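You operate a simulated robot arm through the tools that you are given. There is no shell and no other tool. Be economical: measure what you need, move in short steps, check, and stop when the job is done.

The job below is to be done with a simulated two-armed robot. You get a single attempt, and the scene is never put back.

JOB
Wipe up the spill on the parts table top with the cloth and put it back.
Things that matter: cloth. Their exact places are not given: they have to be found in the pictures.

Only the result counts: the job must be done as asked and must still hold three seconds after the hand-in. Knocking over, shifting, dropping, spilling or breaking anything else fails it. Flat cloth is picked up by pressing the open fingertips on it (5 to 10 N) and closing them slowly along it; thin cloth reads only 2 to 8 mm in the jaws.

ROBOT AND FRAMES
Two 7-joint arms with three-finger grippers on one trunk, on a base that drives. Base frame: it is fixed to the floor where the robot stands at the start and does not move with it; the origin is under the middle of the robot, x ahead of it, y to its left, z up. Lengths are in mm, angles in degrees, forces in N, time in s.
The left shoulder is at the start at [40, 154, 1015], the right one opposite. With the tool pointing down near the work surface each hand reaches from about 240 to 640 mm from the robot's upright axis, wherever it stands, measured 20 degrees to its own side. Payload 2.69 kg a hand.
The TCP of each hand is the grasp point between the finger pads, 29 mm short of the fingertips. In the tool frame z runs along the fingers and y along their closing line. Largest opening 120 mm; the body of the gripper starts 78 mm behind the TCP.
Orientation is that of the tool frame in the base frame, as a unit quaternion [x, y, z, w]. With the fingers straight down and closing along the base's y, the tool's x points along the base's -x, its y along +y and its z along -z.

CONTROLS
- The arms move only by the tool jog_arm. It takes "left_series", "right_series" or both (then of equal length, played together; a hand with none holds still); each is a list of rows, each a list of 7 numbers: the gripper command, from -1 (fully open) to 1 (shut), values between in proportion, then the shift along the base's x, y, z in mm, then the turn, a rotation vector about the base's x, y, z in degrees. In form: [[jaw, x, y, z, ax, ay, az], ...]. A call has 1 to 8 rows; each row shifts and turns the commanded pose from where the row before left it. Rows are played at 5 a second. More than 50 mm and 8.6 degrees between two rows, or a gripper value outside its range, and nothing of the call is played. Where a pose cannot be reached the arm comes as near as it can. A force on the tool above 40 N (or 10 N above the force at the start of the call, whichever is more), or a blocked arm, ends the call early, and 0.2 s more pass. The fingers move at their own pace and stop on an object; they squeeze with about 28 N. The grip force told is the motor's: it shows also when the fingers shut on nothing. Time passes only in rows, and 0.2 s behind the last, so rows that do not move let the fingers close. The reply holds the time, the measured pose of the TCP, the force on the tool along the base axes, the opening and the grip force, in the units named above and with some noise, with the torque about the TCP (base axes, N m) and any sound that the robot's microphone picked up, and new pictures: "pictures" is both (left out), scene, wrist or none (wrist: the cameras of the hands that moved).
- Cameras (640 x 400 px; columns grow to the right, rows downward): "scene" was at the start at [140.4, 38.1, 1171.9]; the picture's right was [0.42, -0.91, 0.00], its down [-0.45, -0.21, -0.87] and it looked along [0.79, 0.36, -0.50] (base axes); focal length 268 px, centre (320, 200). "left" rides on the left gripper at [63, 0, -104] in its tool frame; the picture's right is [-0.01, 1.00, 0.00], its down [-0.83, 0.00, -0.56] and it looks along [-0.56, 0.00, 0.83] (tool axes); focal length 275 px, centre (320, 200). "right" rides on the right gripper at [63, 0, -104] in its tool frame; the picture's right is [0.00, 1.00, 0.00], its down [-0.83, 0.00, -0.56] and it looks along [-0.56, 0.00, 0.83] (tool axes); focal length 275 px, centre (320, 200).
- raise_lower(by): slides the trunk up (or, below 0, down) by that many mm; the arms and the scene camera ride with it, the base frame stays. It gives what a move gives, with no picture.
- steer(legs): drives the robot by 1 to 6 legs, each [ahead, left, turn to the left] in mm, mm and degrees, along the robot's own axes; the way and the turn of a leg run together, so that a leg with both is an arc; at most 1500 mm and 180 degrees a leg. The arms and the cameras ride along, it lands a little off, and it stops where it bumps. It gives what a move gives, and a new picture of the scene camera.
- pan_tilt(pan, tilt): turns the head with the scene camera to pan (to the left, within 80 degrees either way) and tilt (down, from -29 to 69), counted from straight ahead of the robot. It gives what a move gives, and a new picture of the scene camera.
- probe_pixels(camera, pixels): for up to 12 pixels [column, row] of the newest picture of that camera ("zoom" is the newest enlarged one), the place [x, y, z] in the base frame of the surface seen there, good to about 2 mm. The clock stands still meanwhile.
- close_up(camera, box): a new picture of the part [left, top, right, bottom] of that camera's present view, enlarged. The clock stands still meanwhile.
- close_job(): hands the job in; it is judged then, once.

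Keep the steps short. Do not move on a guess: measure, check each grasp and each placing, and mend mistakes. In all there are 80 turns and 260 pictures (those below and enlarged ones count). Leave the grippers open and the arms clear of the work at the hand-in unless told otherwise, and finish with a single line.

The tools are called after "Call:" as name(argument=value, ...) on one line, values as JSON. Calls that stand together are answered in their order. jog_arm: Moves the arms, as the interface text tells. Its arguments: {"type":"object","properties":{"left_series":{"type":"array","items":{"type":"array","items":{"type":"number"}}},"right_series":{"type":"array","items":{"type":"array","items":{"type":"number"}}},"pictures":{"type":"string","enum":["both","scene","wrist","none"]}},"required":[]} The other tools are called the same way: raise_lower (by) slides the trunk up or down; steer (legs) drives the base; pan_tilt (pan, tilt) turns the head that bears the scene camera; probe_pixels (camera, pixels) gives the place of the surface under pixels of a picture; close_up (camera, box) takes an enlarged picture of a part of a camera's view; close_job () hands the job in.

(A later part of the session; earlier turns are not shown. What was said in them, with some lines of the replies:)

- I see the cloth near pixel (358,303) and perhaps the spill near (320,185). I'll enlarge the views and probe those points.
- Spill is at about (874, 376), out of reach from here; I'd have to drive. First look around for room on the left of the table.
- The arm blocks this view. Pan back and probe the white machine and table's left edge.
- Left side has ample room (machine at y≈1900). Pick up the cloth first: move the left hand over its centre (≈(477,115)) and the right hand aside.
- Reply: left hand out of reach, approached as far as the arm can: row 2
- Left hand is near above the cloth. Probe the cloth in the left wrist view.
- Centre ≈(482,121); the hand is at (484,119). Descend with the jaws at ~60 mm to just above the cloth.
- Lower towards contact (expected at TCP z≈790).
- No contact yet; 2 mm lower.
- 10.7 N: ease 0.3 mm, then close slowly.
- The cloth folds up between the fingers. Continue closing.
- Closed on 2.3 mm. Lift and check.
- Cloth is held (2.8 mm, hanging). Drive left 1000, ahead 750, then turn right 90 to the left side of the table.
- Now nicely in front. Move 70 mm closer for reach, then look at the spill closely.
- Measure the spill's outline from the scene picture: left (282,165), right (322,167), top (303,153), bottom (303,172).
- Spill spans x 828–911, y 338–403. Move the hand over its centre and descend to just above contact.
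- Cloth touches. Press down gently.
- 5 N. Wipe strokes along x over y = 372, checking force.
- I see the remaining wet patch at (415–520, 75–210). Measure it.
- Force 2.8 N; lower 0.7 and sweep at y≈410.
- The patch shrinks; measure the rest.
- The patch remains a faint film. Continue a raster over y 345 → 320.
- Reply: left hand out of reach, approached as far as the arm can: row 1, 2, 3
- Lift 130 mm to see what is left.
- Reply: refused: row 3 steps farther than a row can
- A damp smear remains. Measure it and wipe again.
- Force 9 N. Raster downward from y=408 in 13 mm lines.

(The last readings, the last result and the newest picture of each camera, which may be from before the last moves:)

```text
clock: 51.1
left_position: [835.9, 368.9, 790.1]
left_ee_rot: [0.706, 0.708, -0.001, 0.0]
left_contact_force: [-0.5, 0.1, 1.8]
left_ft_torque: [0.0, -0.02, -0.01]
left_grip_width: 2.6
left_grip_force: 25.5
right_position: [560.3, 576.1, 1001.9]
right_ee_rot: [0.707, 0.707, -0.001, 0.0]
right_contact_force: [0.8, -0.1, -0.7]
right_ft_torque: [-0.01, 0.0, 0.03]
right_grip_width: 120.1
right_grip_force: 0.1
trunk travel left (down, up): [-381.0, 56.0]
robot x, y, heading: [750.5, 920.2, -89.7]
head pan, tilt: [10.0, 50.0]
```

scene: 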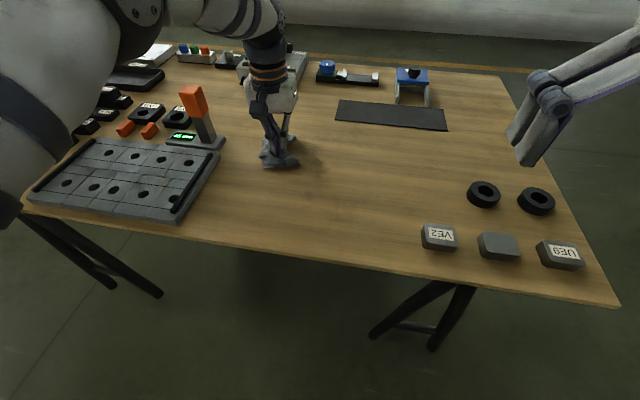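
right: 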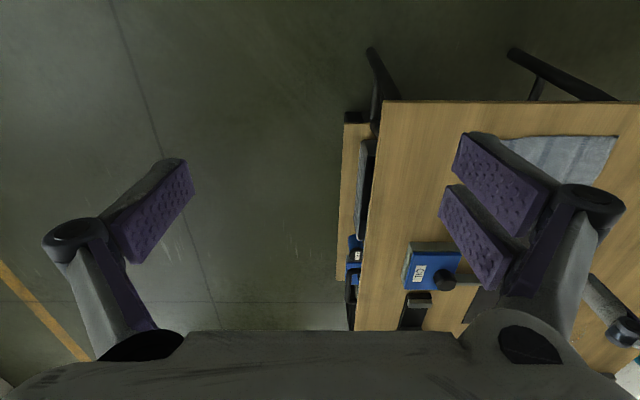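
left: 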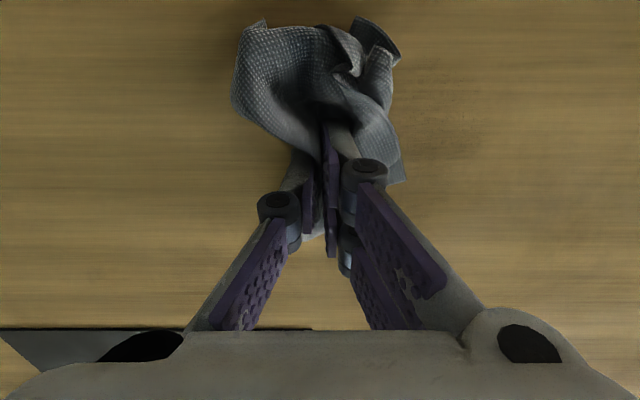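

It is fading well. Press 1.5 mm more and continue the raster.

Call:
jog_arm(left_series=[[1, 31, 0, -1.5, 0, 0, 0], [1, 31, 0, 0, 0, 0, 0], [1, 31, 0, 0, 0, 0, 0], [1, 0, -13, 0, 0, 0, 0], [1, -31, 0, 0, 0, 0, 0], [1, -31, 0, 0, 0, 0, 0], [1, -31, 0, 0, 0, 0, 0], [1, -31, 0, 0, 0, 0, 0]], pictures="none")

Call:
jog_arm(left_series=[[1, 0, -13, 0, 0, 0, 0], [1, 31, 0, 0, 0, 0, 0], [1, 31, 0, 0, 0, 0, 0], [1, 31, 0, 0, 0, 0, 0], [1, 20, 0, 0, 0, 0, 0], [1, 0, -13, 0, 0, 0, 0], [1, -31, 0, 0, 0, 0, 0], [1, -31, 0, 0, 0, 0, 0]], pictures="wrist")

```text
clock: 53.0
left_position: [801.9, 355.3, 788.0]
left_ee_rot: [0.706, 0.708, -0.001, 0.0]
left_contact_force: [0.5, -0.1, 0.9]
left_ft_torque: [-0.02, -0.1, 0.03]
left_grip_width: 2.9
left_grip_force: 26.2
right_position: [559.8, 576.3, 1000.7]
right_ee_rot: [0.706, 0.708, 0.0, 0.002]
right_contact_force: [0.0, 0.0, -0.1]
right_ft_torque: [0.0, 0.01, 0.01]
right_grip_width: 120.0
right_grip_force: 0.1
trunk travel left (down, up): [-381.0, 56.0]
robot x, y, heading: [751.3, 921.6, -90.1]
head pan, tilt: [10.0, 50.0]
```

```text
clock: 54.8
left_position: [853.6, 334.5, 787.4]
left_ee_rot: [0.705, 0.709, -0.001, -0.001]
left_contact_force: [10.2, 0.7, -5.1]
left_ft_torque: [0.02, -1.37, 0.07]
left_grip_width: 1.7
left_grip_force: 25.2
left hand out of reach, approached as far as the arm can: row 1
right_position: [560.3, 575.2, 1001.7]
right_ee_rot: [0.707, 0.708, 0.0, 0.001]
right_contact_force: [0.5, 0.3, 0.8]
right_ft_torque: [0.0, 0.02, -0.02]
right_grip_width: 120.0
right_grip_force: 0.0
trunk travel left (down, up): [-381.0, 56.0]
robot x, y, heading: [750.0, 919.5, -89.5]
head pan, tilt: [10.0, 50.0]
```

left: 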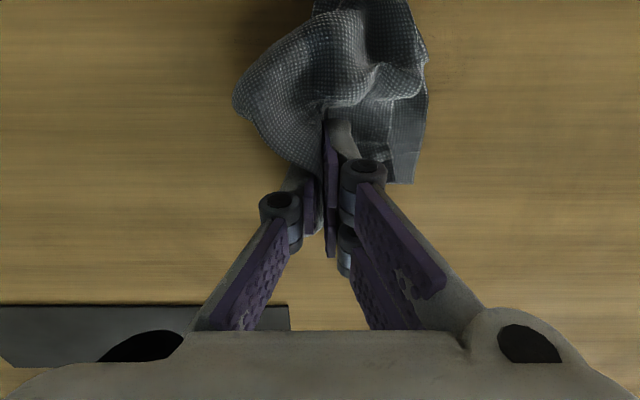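

Looks nearly clean. Lift and inspect.

Call:
jog_arm(left_series=[[1, 0, 0, 25, 0, 0, 0], [1, 15, 25, 40, 0, 0, 0], [1, 15, 25, 40, 0, 0, 0], [1, 15, 35, 25, 0, 0, 0], [1, 15, 40, 15, 0, 0, 0], [1, 0, 0, 0, 0, 0, 0]], pictures="wrist")

Call:
close_up(camera="scene", box=[240, 90, 400, 190])

```text
clock: 56.1
left_position: [916.3, 458.2, 933.1]
left_ee_rot: [0.706, 0.708, 0.001, 0.0]
left_contact_force: [3.7, 0.7, 2.9]
left_ft_torque: [-0.02, 0.25, -0.03]
left_grip_width: 1.5
left_grip_force: 28.5
right_position: [559.5, 575.2, 1001.0]
right_ee_rot: [0.706, 0.708, 0.0, 0.0]
right_contact_force: [-0.4, -1.1, 0.4]
right_ft_torque: [0.02, -0.05, 0.0]
right_grip_width: 120.1
right_grip_force: 0.0
trunk travel left (down, up): [-381.0, 56.0]
robot x, y, heading: [748.7, 925.5, -89.8]
head pan, tilt: [10.0, 50.0]
```

left: 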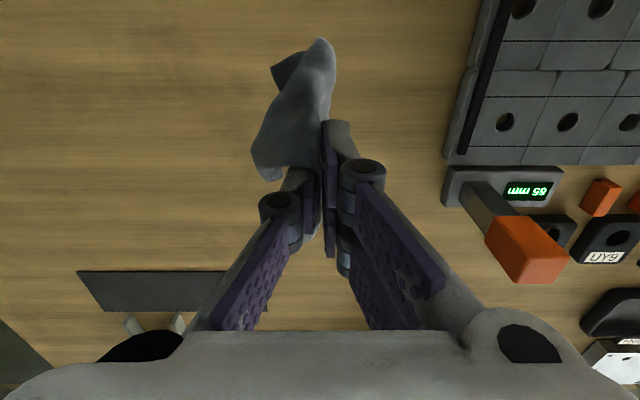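

```text
4.00 times, centred on (320, 140) of scene
```

zoom: 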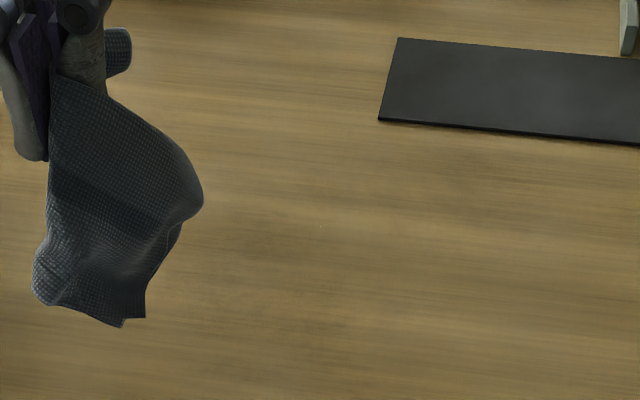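

Almost clean; the cloth hides part. Raise it and look again.

Call:
jog_arm(left_series=[[1, 10, 20, 35, 0, 0, 0], [1, 10, 20, 35, 0, 0, 0], [1, 20, 0, 0, 0, 0, 0], [1, 0, 0, 0, 0, 0, 0]], pictures="none")

Call:
close_up(camera="scene", box=[256, 120, 352, 180])

```text
clock: 57.1
left_position: [956.5, 500.7, 1004.3]
left_ee_rot: [0.706, 0.708, -0.001, -0.001]
left_contact_force: [1.6, 0.4, -1.8]
left_ft_torque: [0.01, -0.65, 0.01]
left_grip_width: 2.4
left_grip_force: 26.1
right_position: [559.2, 575.1, 1000.8]
right_ee_rot: [0.706, 0.708, 0.0, 0.0]
right_contact_force: [-0.1, 0.2, -0.2]
right_ft_torque: [0.0, -0.01, 0.0]
right_grip_width: 120.2
right_grip_force: 0.1
trunk travel left (down, up): [-381.0, 56.0]
robot x, y, heading: [750.0, 921.2, -90.0]
head pan, tilt: [10.0, 50.0]
```

```text
6.67 times, centred on (304, 150) of scene
```

zoom: 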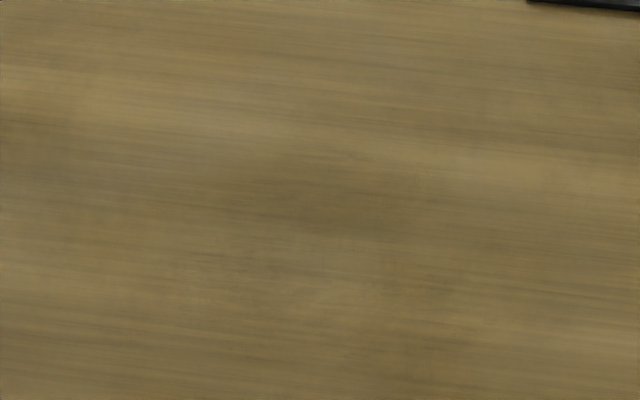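

A faint trace remains near zoom (370,195) ≈ (862,335). One more pass there.

Call:
jog_arm(left_series=[[1, -10, -40, -20, 0, 0, 0], [1, -10, -40, -20, 0, 0, 0], [1, -10, -40, -20, 0, 0, 0], [1, -10, -40, -20, 0, 0, 0], [1, 0, 0, -45, 0, 0, 0], [1, 0, 0, -45, 0, 0, 0], [1, 0, 0, -35, 0, 0, 0], [1, 0, 0, -8, 0, 0, 0]], pictures="none")

```text
clock: 59.0
left_position: [914.8, 337.9, 790.7]
left_ee_rot: [0.705, 0.709, -0.001, -0.001]
left_contact_force: [1.3, -0.2, 0.8]
left_ft_torque: [-0.04, 0.06, -0.02]
left_grip_width: 3.5
left_grip_force: 31.0
right_position: [561.1, 575.9, 1002.1]
right_ee_rot: [0.707, 0.708, -0.001, 0.001]
right_contact_force: [0.1, -0.5, 0.3]
right_ft_torque: [-0.02, 0.02, 0.04]
right_grip_width: 120.1
right_grip_force: 0.2
trunk travel left (down, up): [-381.0, 56.0]
robot x, y, heading: [747.7, 922.8, -89.8]
head pan, tilt: [10.0, 50.0]
```

Call:
jog_arm(left_series=[[1, -31, 0, -3, 0, 0, 0], [1, -31, 0, 0, 0, 0, 0], [1, -31, 0, 0, 0, 0, 0], [1, 0, 13, 0, 0, 0, 0], [1, 31, 0, 0, 0, 0, 0], [1, 31, 0, 0, 0, 0, 0], [1, 31, 0, 0, 0, 0, 0], [1, 0, 13, 0, 0, 0, 0]], pictures="none")

Call:
jog_arm(left_series=[[1, -31, 0, 0, 0, 0, 0], [1, -31, 0, 0, 0, 0, 0], [1, -31, 0, 0, 0, 0, 0], [1, 0, 16, 0, 0, 0, 0], [1, 31, 0, 0, 0, 0, 0], [1, 31, 0, 0, 0, 0, 0], [1, 31, 0, 0, 0, 0, 0], [1, 0, 0, 0, 0, 0, 0]], pictures="none")

Call:
jog_arm(left_series=[[1, 0, 0, 30, 0, 0, 0], [1, 10, 20, 40, 0, 0, 0], [1, 10, 20, 40, 0, 0, 0], [1, 10, 20, 40, 0, 0, 0], [1, 10, 25, 40, 0, 0, 0], [1, 5, 40, 25, 0, 0, 0], [1, 0, 0, 0, 0, 0, 0]], pictures="wrist")

Call:
close_up(camera="scene", box=[256, 120, 352, 180])

```text
clock: 60.8
left_position: [910.4, 325.7, 787.7]
left_ee_rot: [0.706, 0.708, -0.001, 0.0]
left_contact_force: [-4.1, -0.4, 17.6]
left_ft_torque: [0.0, 0.21, -0.01]
left_grip_width: 2.3
left_grip_force: 26.0
left hand out of reach, approached as far as the arm can: row 4, 5, 6, 7, 8
right_position: [560.6, 577.0, 1001.3]
right_ee_rot: [0.706, 0.708, 0.0, 0.001]
right_contact_force: [0.7, -0.3, -0.4]
right_ft_torque: [0.0, 0.01, 0.01]
right_grip_width: 120.2
right_grip_force: 0.1
trunk travel left (down, up): [-381.0, 56.0]
robot x, y, heading: [745.7, 923.0, -90.0]
head pan, tilt: [10.0, 50.0]
```

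```text
clock: 62.5
left_position: [909.8, 326.3, 787.9]
left_ee_rot: [0.705, 0.709, 0.0, 0.0]
left_contact_force: [-2.2, -0.4, 13.6]
left_ft_torque: [-0.15, 0.44, -0.03]
left_grip_width: 2.6
left_grip_force: 27.2
left hand out of reach, approached as far as the arm can: row 2, 3, 4, 5, 6, 7
right_position: [560.5, 576.7, 1002.2]
right_ee_rot: [0.706, 0.708, -0.001, 0.0]
right_contact_force: [-0.1, -0.4, -0.7]
right_ft_torque: [0.0, 0.0, 0.03]
right_grip_width: 119.9
right_grip_force: 0.0
trunk travel left (down, up): [-381.0, 56.0]
robot x, y, heading: [747.4, 919.3, -89.9]
head pan, tilt: [10.0, 50.0]
```

```text
clock: 64.2
left_position: [950.7, 371.7, 1026.4]
left_ee_rot: [0.706, 0.708, 0.0, -0.001]
left_contact_force: [0.9, -1.4, 0.3]
left_ft_torque: [0.02, -0.07, 0.01]
left_grip_width: 1.1
left_grip_force: 25.2
left hand out of reach, approached as far as the arm can: row 2, 3, 4, 5, 6
right_position: [561.3, 575.5, 1000.4]
right_ee_rot: [0.707, 0.707, 0.0, 0.0]
right_contact_force: [-0.5, 0.1, 0.6]
right_ft_torque: [0.01, 0.0, -0.01]
right_grip_width: 119.9
right_grip_force: 0.0
trunk travel left (down, up): [-381.0, 56.0]
robot x, y, heading: [749.4, 921.2, -90.2]
head pan, tilt: [10.0, 50.0]
```

left: 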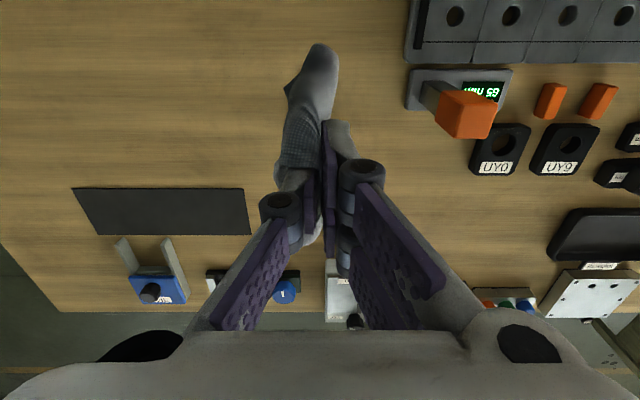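

```text
6.67 times, centred on (304, 150) of scene
```

zoom: 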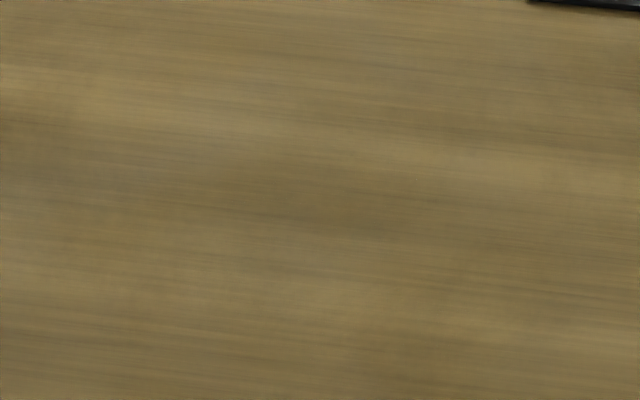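

Clean now. Bring the hand closer to the robot before driving back.

Call:
jog_arm(left_series=[[1, -20, 30, 0, 0, 0, 0], [1, -20, 30, 0, 0, 0, 0], [1, -20, 30, 0, 0, 0, 0], [1, -20, 20, 0, 0, 0, 0], [1, 0, 0, 0, 0, 0, 0]], pictures="none")

```text
clock: 65.3
left_position: [904.3, 382.6, 1038.3]
left_ee_rot: [0.706, 0.709, 0.0, -0.001]
left_contact_force: [2.7, -0.8, -5.2]
left_ft_torque: [-0.05, -0.1, 0.0]
left_grip_width: 3.0
left_grip_force: 24.5
left hand out of reach, approached as far as the arm can: row 1, 2, 3, 4
right_position: [561.0, 576.9, 1001.4]
right_ee_rot: [0.706, 0.708, 0.0, 0.0]
right_contact_force: [-0.6, -0.2, 0.3]
right_ft_torque: [-0.02, 0.01, 0.0]
right_grip_width: 119.9
right_grip_force: 0.1
trunk travel left (down, up): [-381.0, 56.0]
robot x, y, heading: [752.4, 922.7, -89.9]
head pan, tilt: [10.0, 50.0]
```

The arm seems stuck at a limit. Let it rest a moment and read.

Call:
jog_arm(left_series=[[1, 0, 0, 0, 0, 0, 0], [1, 0, 0, -15, 0, 0, 0], [1, 0, 0, -15, 0, 0, 0], [1, 0, 0, 0, 0, 0, 0]], pictures="scene")

```text
clock: 66.3
left_position: [903.4, 371.5, 1014.0]
left_ee_rot: [0.706, 0.708, 0.002, 0.0]
left_contact_force: [2.1, -1.5, 2.3]
left_ft_torque: [0.03, 0.22, 0.02]
left_grip_width: 1.6
left_grip_force: 29.1
left hand out of reach, approached as far as the arm can: row 2, 3
right_position: [559.9, 576.7, 1000.7]
right_ee_rot: [0.706, 0.708, 0.0, 0.0]
right_contact_force: [-0.7, -0.4, 0.1]
right_ft_torque: [0.01, -0.01, -0.01]
right_grip_width: 120.0
right_grip_force: 0.0
trunk travel left (down, up): [-381.0, 56.0]
robot x, y, heading: [749.0, 919.7, -89.9]
head pan, tilt: [10.0, 50.0]
```

scene: 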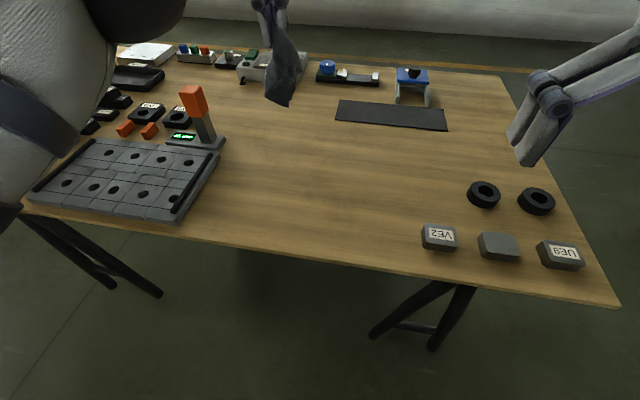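

Try moving sideways toward the midline (−x) and lower, then +y.

Call:
jog_arm(left_series=[[1, -30, 0, 0, 0, 0, 0], [1, -30, 0, 0, 0, 0, 0], [1, -30, 0, 0, 0, 0, 0], [1, 0, 20, 0, 0, 0, 0], [1, 0, 20, 0, 0, 0, 0], [1, 0, 0, 0, 0, 0, 0]], pictures="none")

```text
clock: 67.8
left_position: [803.4, 397.9, 1021.9]
left_ee_rot: [0.706, 0.708, 0.0, -0.001]
left_contact_force: [5.7, 0.7, -3.0]
left_ft_torque: [-0.05, -0.23, 0.02]
left_grip_width: 2.0
left_grip_force: 25.1
left hand out of reach, approached as far as the arm can: row 2, 3, 4, 5
right_position: [559.7, 576.8, 1001.1]
right_ee_rot: [0.707, 0.707, 0.0, 0.001]
right_contact_force: [0.1, 0.1, 0.0]
right_ft_torque: [0.02, -0.07, -0.04]
right_grip_width: 120.0
right_grip_force: 0.1
trunk travel left (down, up): [-381.0, 56.0]
robot x, y, heading: [745.4, 918.8, -89.9]
head pan, tilt: [10.0, 50.0]
```

A joint seems at a limit. Test a small yaw with a retreat.

Call:
jog_arm(left_series=[[1, 0, 0, 0, 0, 0, 8], [1, 0, 0, 0, 0, 0, 8], [1, 0, 20, 0, 0, 0, 0], [1, 0, 20, 0, 0, 0, 0], [1, 0, 0, 0, 0, 0, 0]], pictures="none")

```text
clock: 69.0
left_position: [795.9, 404.7, 1031.7]
left_ee_rot: [0.6, 0.8, -0.001, 0.0]
left_contact_force: [2.8, 1.0, -1.7]
left_ft_torque: [-0.04, 0.0, 0.01]
left_grip_width: 3.6
left_grip_force: 33.5
left hand out of reach, approached as far as the arm can: row 3, 4
right_position: [559.3, 576.2, 1001.4]
right_ee_rot: [0.707, 0.707, 0.0, 0.0]
right_contact_force: [-1.6, -0.3, 0.8]
right_ft_torque: [0.0, -0.02, -0.02]
right_grip_width: 120.0
right_grip_force: 0.1
trunk travel left (down, up): [-381.0, 56.0]
robot x, y, heading: [748.7, 920.1, -89.8]
head pan, tilt: [10.0, 50.0]
```

Yaw is not the constraint. Test a tilt of the fingers towards the robot.

Call:
jog_arm(left_series=[[1, 0, 0, 0, 8, 0, 0], [1, 0, 20, 0, 0, 0, 0], [1, 0, 20, 0, 0, 0, 0], [1, 0, 0, 0, 0, 0, 0]], pictures="none")

```text
clock: 70.0
left_position: [802.1, 473.9, 1021.4]
left_ee_rot: [0.599, 0.797, 0.056, -0.042]
left_contact_force: [2.8, 0.8, 1.8]
left_ft_torque: [-0.1, 0.29, 0.02]
left_grip_width: 1.4
left_grip_force: 29.4
left hand out of reach, approached as far as the arm can: row 1
right_position: [559.2, 577.2, 1001.0]
right_ee_rot: [0.707, 0.708, 0.0, 0.0]
right_contact_force: [-0.8, -0.1, -0.3]
right_ft_torque: [0.02, -0.06, 0.0]
right_grip_width: 119.9
right_grip_force: 0.1
trunk travel left (down, up): [-381.0, 56.0]
robot x, y, heading: [752.0, 919.7, -90.1]
head pan, tilt: [10.0, 50.0]
```

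That freed it. Undo the tilt and yaw and retreat a bit more.

Call:
jog_arm(left_series=[[1, 10, 10, 0, 0, 0, -8], [1, 10, 10, 0, 0, 0, -8], [1, 0, 0, 0, -4, 0, 0], [1, 0, 0, 0, -4, 0, 0], [1, 0, 10, 0, 0, 0, 0], [1, 0, 0, 0, 0, 0, 0]], pictures="none")

```text
clock: 71.3
left_position: [821.7, 503.8, 1022.7]
left_ee_rot: [0.704, 0.71, 0.01, 0.015]
left_contact_force: [2.3, 0.9, -2.6]
left_ft_torque: [-0.05, 0.04, 0.0]
left_grip_width: 3.2
left_grip_force: 28.4
right_position: [560.2, 576.1, 1000.6]
right_ee_rot: [0.706, 0.708, 0.0, 0.0]
right_contact_force: [0.7, -0.9, 0.6]
right_ft_torque: [0.01, -0.01, 0.02]
right_grip_width: 120.2
right_grip_force: 0.0
trunk travel left (down, up): [-381.0, 56.0]
robot x, y, heading: [749.9, 923.6, -89.9]
head pan, tilt: [10.0, 50.0]
```

Free again. Drive back the same way: back 75, turn left 90, back 750, then right 1000.

Call:
steer(legs=[[-75, 0, 0], [0, 0, 90], [-752, 0, 0]])

```text
clock: 79.8
left_position: [431.1, 1076.3, 1022.6]
left_ee_rot: [0.008, 1.0, 0.018, 0.003]
left_contact_force: [-0.1, 1.2, 0.3]
left_ft_torque: [-0.28, 0.01, -0.01]
left_grip_width: 2.5
left_grip_force: 32.7
right_position: [352.7, 816.1, 1001.9]
right_ee_rot: [0.009, 1.0, 0.0, 0.0]
right_contact_force: [0.5, -0.1, 0.7]
right_ft_torque: [0.01, -0.01, -0.01]
right_grip_width: 120.2
right_grip_force: 0.1
trunk travel left (down, up): [-381.0, 56.0]
robot x, y, heading: [8.6, 1017.4, -1.1]
head pan, tilt: [10.0, 50.0]
```

scene: 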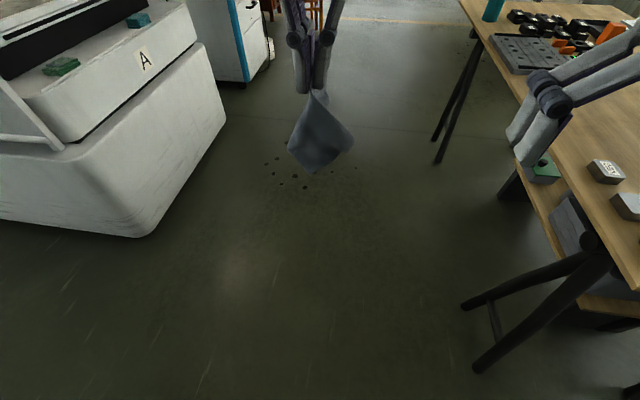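

Call:
steer(legs=[[-9, 0, 1.1], [0, -1017, 0]])

Call:
pan_tilt(pan=15, tilt=55)

```text
clock: 88.1
left_position: [421.6, 81.8, 1021.3]
left_ee_rot: [-0.002, 1.0, 0.019, 0.004]
left_contact_force: [-0.2, 0.6, -0.1]
left_ft_torque: [0.09, -0.02, -0.02]
left_grip_width: 2.2
left_grip_force: 28.8
right_position: [347.2, -178.2, 1001.3]
right_ee_rot: [0.0, 1.0, 0.0, 0.001]
right_contact_force: [0.5, -0.3, 0.5]
right_ft_torque: [0.04, 0.0, 0.0]
right_grip_width: 120.0
right_grip_force: 0.1
trunk travel left (down, up): [-381.0, 56.0]
robot x, y, heading: [1.9, 12.6, 0.2]
head pan, tilt: [10.0, 50.0]
```

scene: 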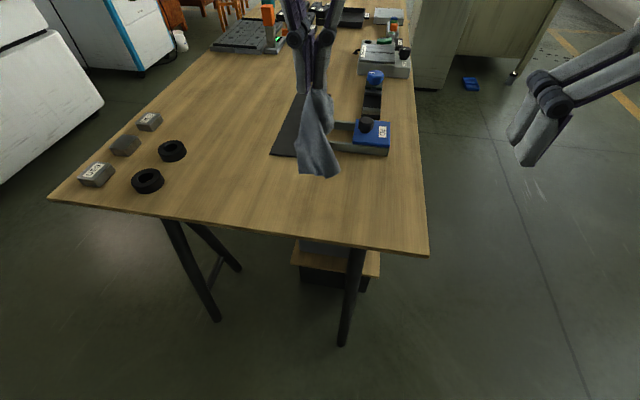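

```text
clock: 88.8
left_position: [421.0, 82.0, 1022.2]
left_ee_rot: [-0.002, 1.0, 0.019, 0.003]
left_contact_force: [-0.2, -0.4, 0.2]
left_ft_torque: [-0.03, 0.01, -0.02]
left_grip_width: 1.9
left_grip_force: 25.7
right_position: [346.8, -178.2, 1001.0]
right_ee_rot: [0.0, 1.0, 0.0, 0.0]
right_contact_force: [-0.3, 0.0, -0.1]
right_ft_torque: [-0.02, 0.02, -0.01]
right_grip_width: 119.7
right_grip_force: 0.0
trunk travel left (down, up): [-381.0, 56.0]
robot x, y, heading: [3.2, 9.9, 0.3]
head pan, tilt: [15.0, 55.0]
```

scene: 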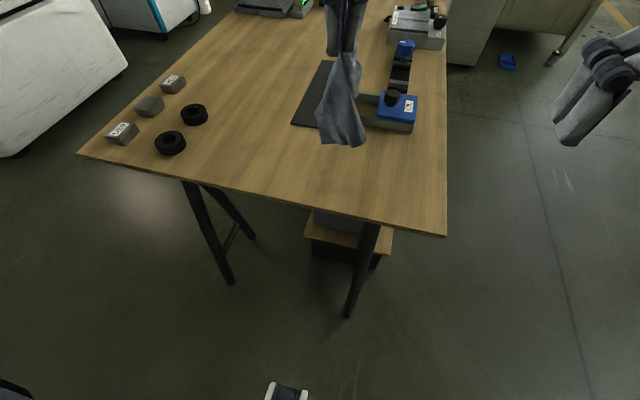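

Hand at (421,82). Move over the original centre (483,120), level the tool, and descend to z≈900.

Call:
jog_arm(left_series=[[1, 20, 13, 0, -2.2, 0, 0], [1, 21, 12, 0, 0, 0, 0], [1, 21, 12, 0, 0, 0, 0], [1, 0, 0, -40, 0, 0, 0], [1, 0, 0, -40, 0, 0, 0], [1, 0, 0, -40, 0, 0, 0], [1, 0, 0, 0, 0, 0, 0]], pictures="both")

```text
clock: 90.4
left_position: [483.3, 119.6, 899.9]
left_ee_rot: [-0.003, 1.0, -0.001, 0.003]
left_contact_force: [-1.2, 0.6, -1.9]
left_ft_torque: [0.14, 0.04, 0.02]
left_grip_width: 3.2
left_grip_force: 32.1
right_position: [347.4, -179.3, 1001.7]
right_ee_rot: [0.0, 1.0, -0.001, 0.001]
right_contact_force: [0.0, 0.3, 0.5]
right_ft_torque: [0.02, -0.02, -0.02]
right_grip_width: 120.3
right_grip_force: 0.0
trunk travel left (down, up): [-381.0, 56.0]
robot x, y, heading: [2.1, 15.0, -0.0]
head pan, tilt: [15.0, 55.0]
```

scene: 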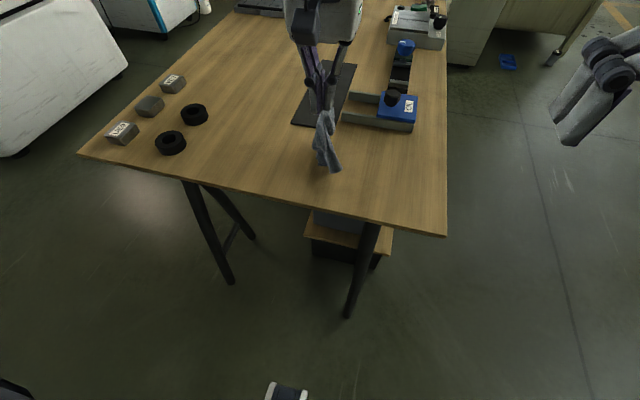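
left: 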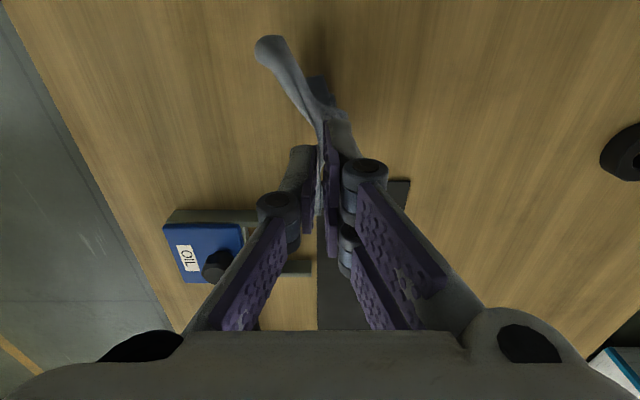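

Descend to near contact slowly.

Call:
jog_arm(left_series=[[1, 0, 0, -20, 0, 0, 0], [1, 0, 0, -20, 0, 0, 0], [1, 0, 0, -20, 0, 0, 0], [1, 0, 0, -20, 0, 0, 0], [1, 0, 0, -15, 0, 0, 0], [1, 0, 0, -10, 0, 0, 0], [1, 0, 0, -3, 0, 0, 0], [1, 0, 0, 0, 0, 0, 0]], pictures="wrist")

```text
clock: 92.2
left_position: [484.9, 120.2, 792.9]
left_ee_rot: [-0.003, 1.0, -0.001, 0.002]
left_contact_force: [0.3, -0.7, 2.9]
left_ft_torque: [-0.03, -0.05, 0.0]
left_grip_width: 0.9
left_grip_force: 28.0
right_position: [347.8, -177.2, 1000.6]
right_ee_rot: [0.0, 1.0, 0.0, 0.0]
right_contact_force: [-0.3, 0.2, 0.0]
right_ft_torque: [-0.01, 0.0, 0.03]
right_grip_width: 119.7
right_grip_force: 0.0
trunk travel left (down, up): [-381.0, 56.0]
robot x, y, heading: [3.2, 14.1, 0.1]
head pan, tilt: [15.0, 55.0]
```

left: 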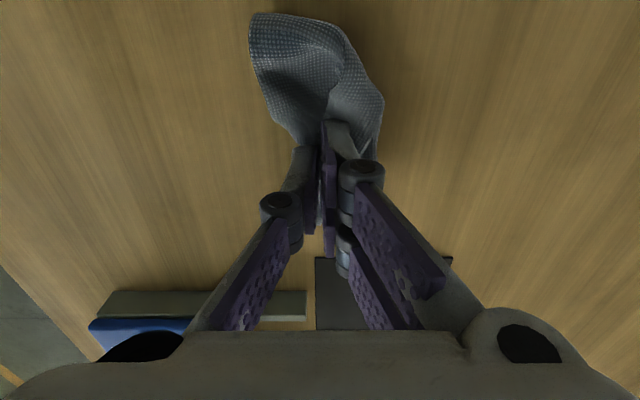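

Press a bit and open slowly along the table so the fold spreads.

Call:
jog_arm(left_series=[[1, 0, 0, -2.5, 0, 0, 0], [0.9, 0, 0, 0, 0, 0, 0], [0.78, 0, 0, 0, 0, 0, 0], [0.66, 0, 0, 0, 0, 0, 0], [0.54, 0, 0, 0, 0, 0, 0], [0.42, 0, 0, 0, 0, 0, 0], [0.3, 0, 0, 0, 0, 0, 0], [0.18, 0, 0, 0, 0, 0, 0]], pictures="wrist")

```text
clock: 94.0
left_position: [483.3, 119.5, 791.1]
left_ee_rot: [-0.001, 1.0, 0.0, 0.002]
left_contact_force: [-0.4, -1.7, 3.3]
left_ft_torque: [0.01, 0.05, 0.01]
left_grip_width: 50.7
left_grip_force: 0.0
right_position: [347.6, -178.8, 1001.4]
right_ee_rot: [0.001, 1.0, 0.0, 0.001]
right_contact_force: [0.9, -0.5, 0.6]
right_ft_torque: [0.02, 0.02, 0.01]
right_grip_width: 120.1
right_grip_force: 0.1
trunk travel left (down, up): [-381.0, 56.0]
robot x, y, heading: [1.5, 6.1, 0.1]
head pan, tilt: [15.0, 55.0]
```

left: 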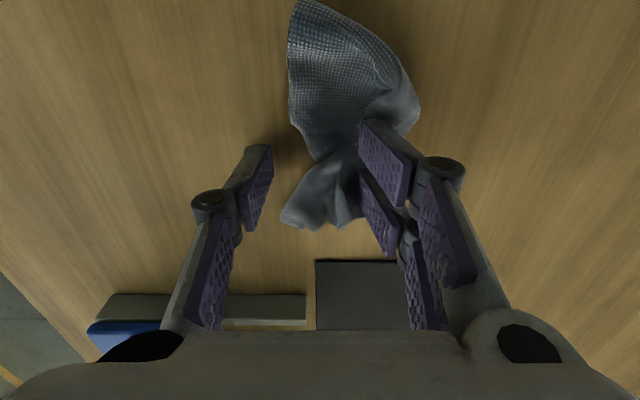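

The cloth is released on the table, displaced a little to +y. Lift clear and look.

Call:
jog_arm(left_series=[[0.18, 0, 0, 8, 0, 0, 0], [0.18, 0, 0, 20, 0, 0, 0], [-0.2, 0, 0, 40, 0, 0, 0], [-0.5, 0, 0, 40, 0, 0, 0], [-1, 0, 0, 40, 0, 0, 0], [-1, 0, 0, 0, 0, 0, 0]], pictures="both")

```text
clock: 95.4
left_position: [485.3, 121.6, 940.2]
left_ee_rot: [-0.002, 1.0, 0.0, 0.002]
left_contact_force: [-0.4, 0.0, 0.5]
left_ft_torque: [0.01, 0.01, 0.01]
left_grip_width: 120.1
left_grip_force: 0.0
right_position: [346.8, -177.5, 1001.3]
right_ee_rot: [0.0, 1.0, -0.001, 0.0]
right_contact_force: [0.3, 0.0, -1.0]
right_ft_torque: [0.0, 0.02, 0.04]
right_grip_width: 119.9
right_grip_force: 0.0
trunk travel left (down, up): [-381.0, 56.0]
robot x, y, heading: [5.9, 10.8, 0.1]
head pan, tilt: [15.0, 55.0]
```

scene: 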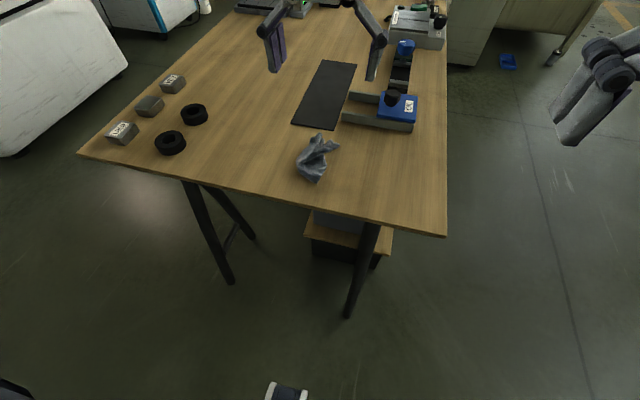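
left: 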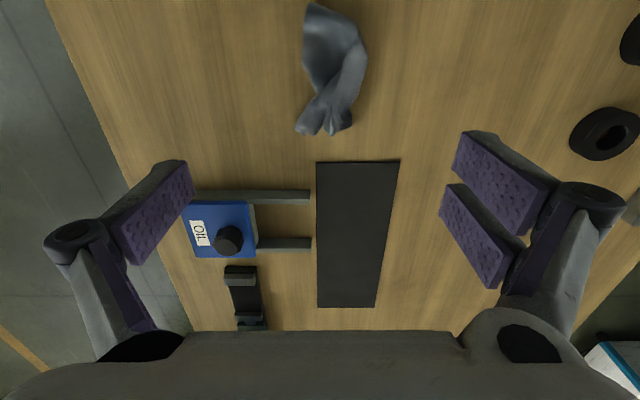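

Call:
probe_pixels(camera="left", pixels=[[315, 10], [350, 25], [364, 60], [340, 128], [302, 128], [310, 75], [335, 60], [330, 85]])

Call:
close_up(camera="left", box=[240, 0, 432, 120])

Call:
close_up(camera="scene", box=[256, 100, 416, 200])

```text
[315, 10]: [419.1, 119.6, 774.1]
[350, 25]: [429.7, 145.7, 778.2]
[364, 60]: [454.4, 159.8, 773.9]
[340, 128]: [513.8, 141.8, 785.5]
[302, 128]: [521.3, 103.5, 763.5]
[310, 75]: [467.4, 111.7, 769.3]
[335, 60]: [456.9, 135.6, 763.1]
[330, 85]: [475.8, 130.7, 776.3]
```

```text
3.33 times, centred on (336, 60) of left
```

zoom: 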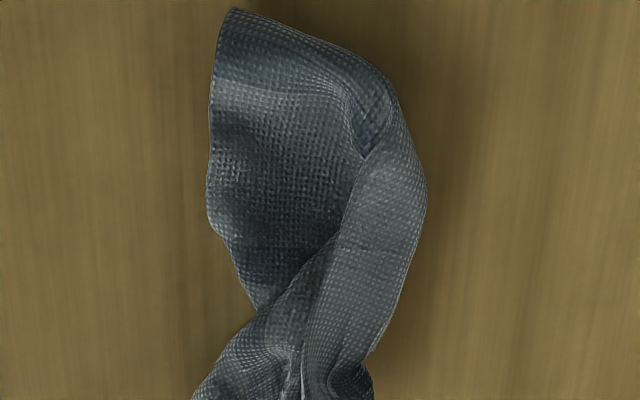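

```text
4.00 times, centred on (336, 150) of scene
```

zoom: 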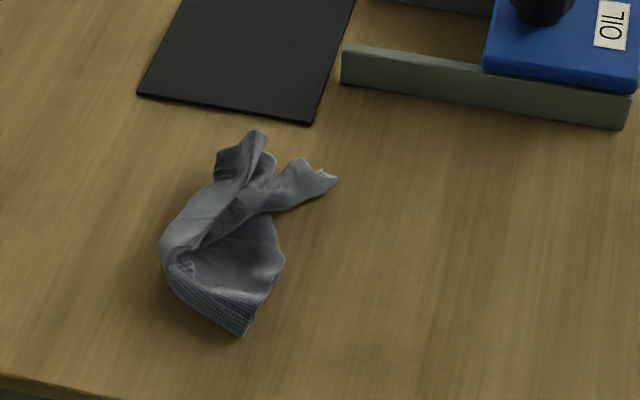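

The cloth lies within its original footprint (centre ≈(470,130) vs (482,121)). Move the left hand aside and take a final look at the spill spot.

Call:
jog_arm(left_series=[[-1, -18, 40, 10, 0, 0, 0], [-1, -18, 40, 0, 0, 0, 0], [-1, -18, 40, 0, 0, 0, 0], [-1, -18, 40, 0, 0, 0, 0], [-1, -18, 38, 0, 0, 0, 0], [-1, 0, 0, 0, 0, 0, 0]], pictures="none")

Call:
pan_tilt(pan=27, tilt=41)

Call:
close_up(camera="scene", box=[260, 110, 460, 235])

```text
clock: 96.8
left_position: [394.1, 318.1, 949.8]
left_ee_rot: [-0.002, 1.0, 0.0, 0.002]
left_contact_force: [-0.6, 0.1, -0.4]
left_ft_torque: [0.04, -0.03, 0.03]
left_grip_width: 120.1
left_grip_force: 0.0
right_position: [347.5, -178.2, 1001.4]
right_ee_rot: [0.0, 1.0, 0.0, 0.0]
right_contact_force: [0.5, 0.4, 0.4]
right_ft_torque: [0.02, -0.02, 0.0]
right_grip_width: 120.1
right_grip_force: 0.0
trunk travel left (down, up): [-381.0, 56.0]
robot x, y, heading: [-1.3, 9.5, 0.2]
head pan, tilt: [15.0, 55.0]
```

```text
clock: 97.5
left_position: [395.6, 318.3, 948.0]
left_ee_rot: [-0.002, 1.0, -0.001, 0.003]
left_contact_force: [-0.6, 0.0, 0.1]
left_ft_torque: [-0.04, 0.03, -0.02]
left_grip_width: 120.1
left_grip_force: 0.1
right_position: [348.5, -177.9, 1001.3]
right_ee_rot: [0.001, 1.0, -0.001, 0.0]
right_contact_force: [-0.1, 0.3, -0.2]
right_ft_torque: [-0.01, 0.02, 0.01]
right_grip_width: 119.9
right_grip_force: 0.1
trunk travel left (down, up): [-381.0, 56.0]
robot x, y, heading: [0.3, 15.2, 0.0]
head pan, tilt: [27.0, 41.0]
```

scene: 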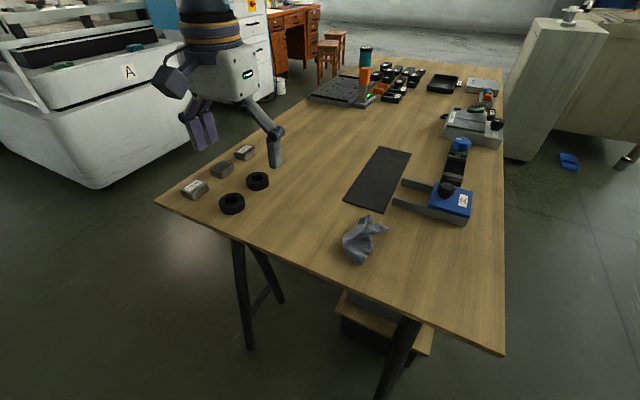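

```text
3.20 times, centred on (360, 172) of scene
```

zoom: 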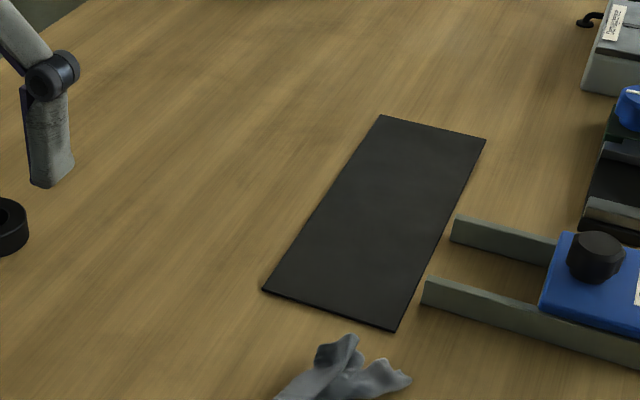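

The table is clean, the other objects look undisturbed, the cloth is back and the arms are clear. Handing in.

Call:
close_job()

```text
The job is handed in.
```

The spill is wiped up and the cloth is back in its original place, crumpled rather than flat and about 15 mm off its original centre; both grippers are open and clear, and nothing else appears to have moved.
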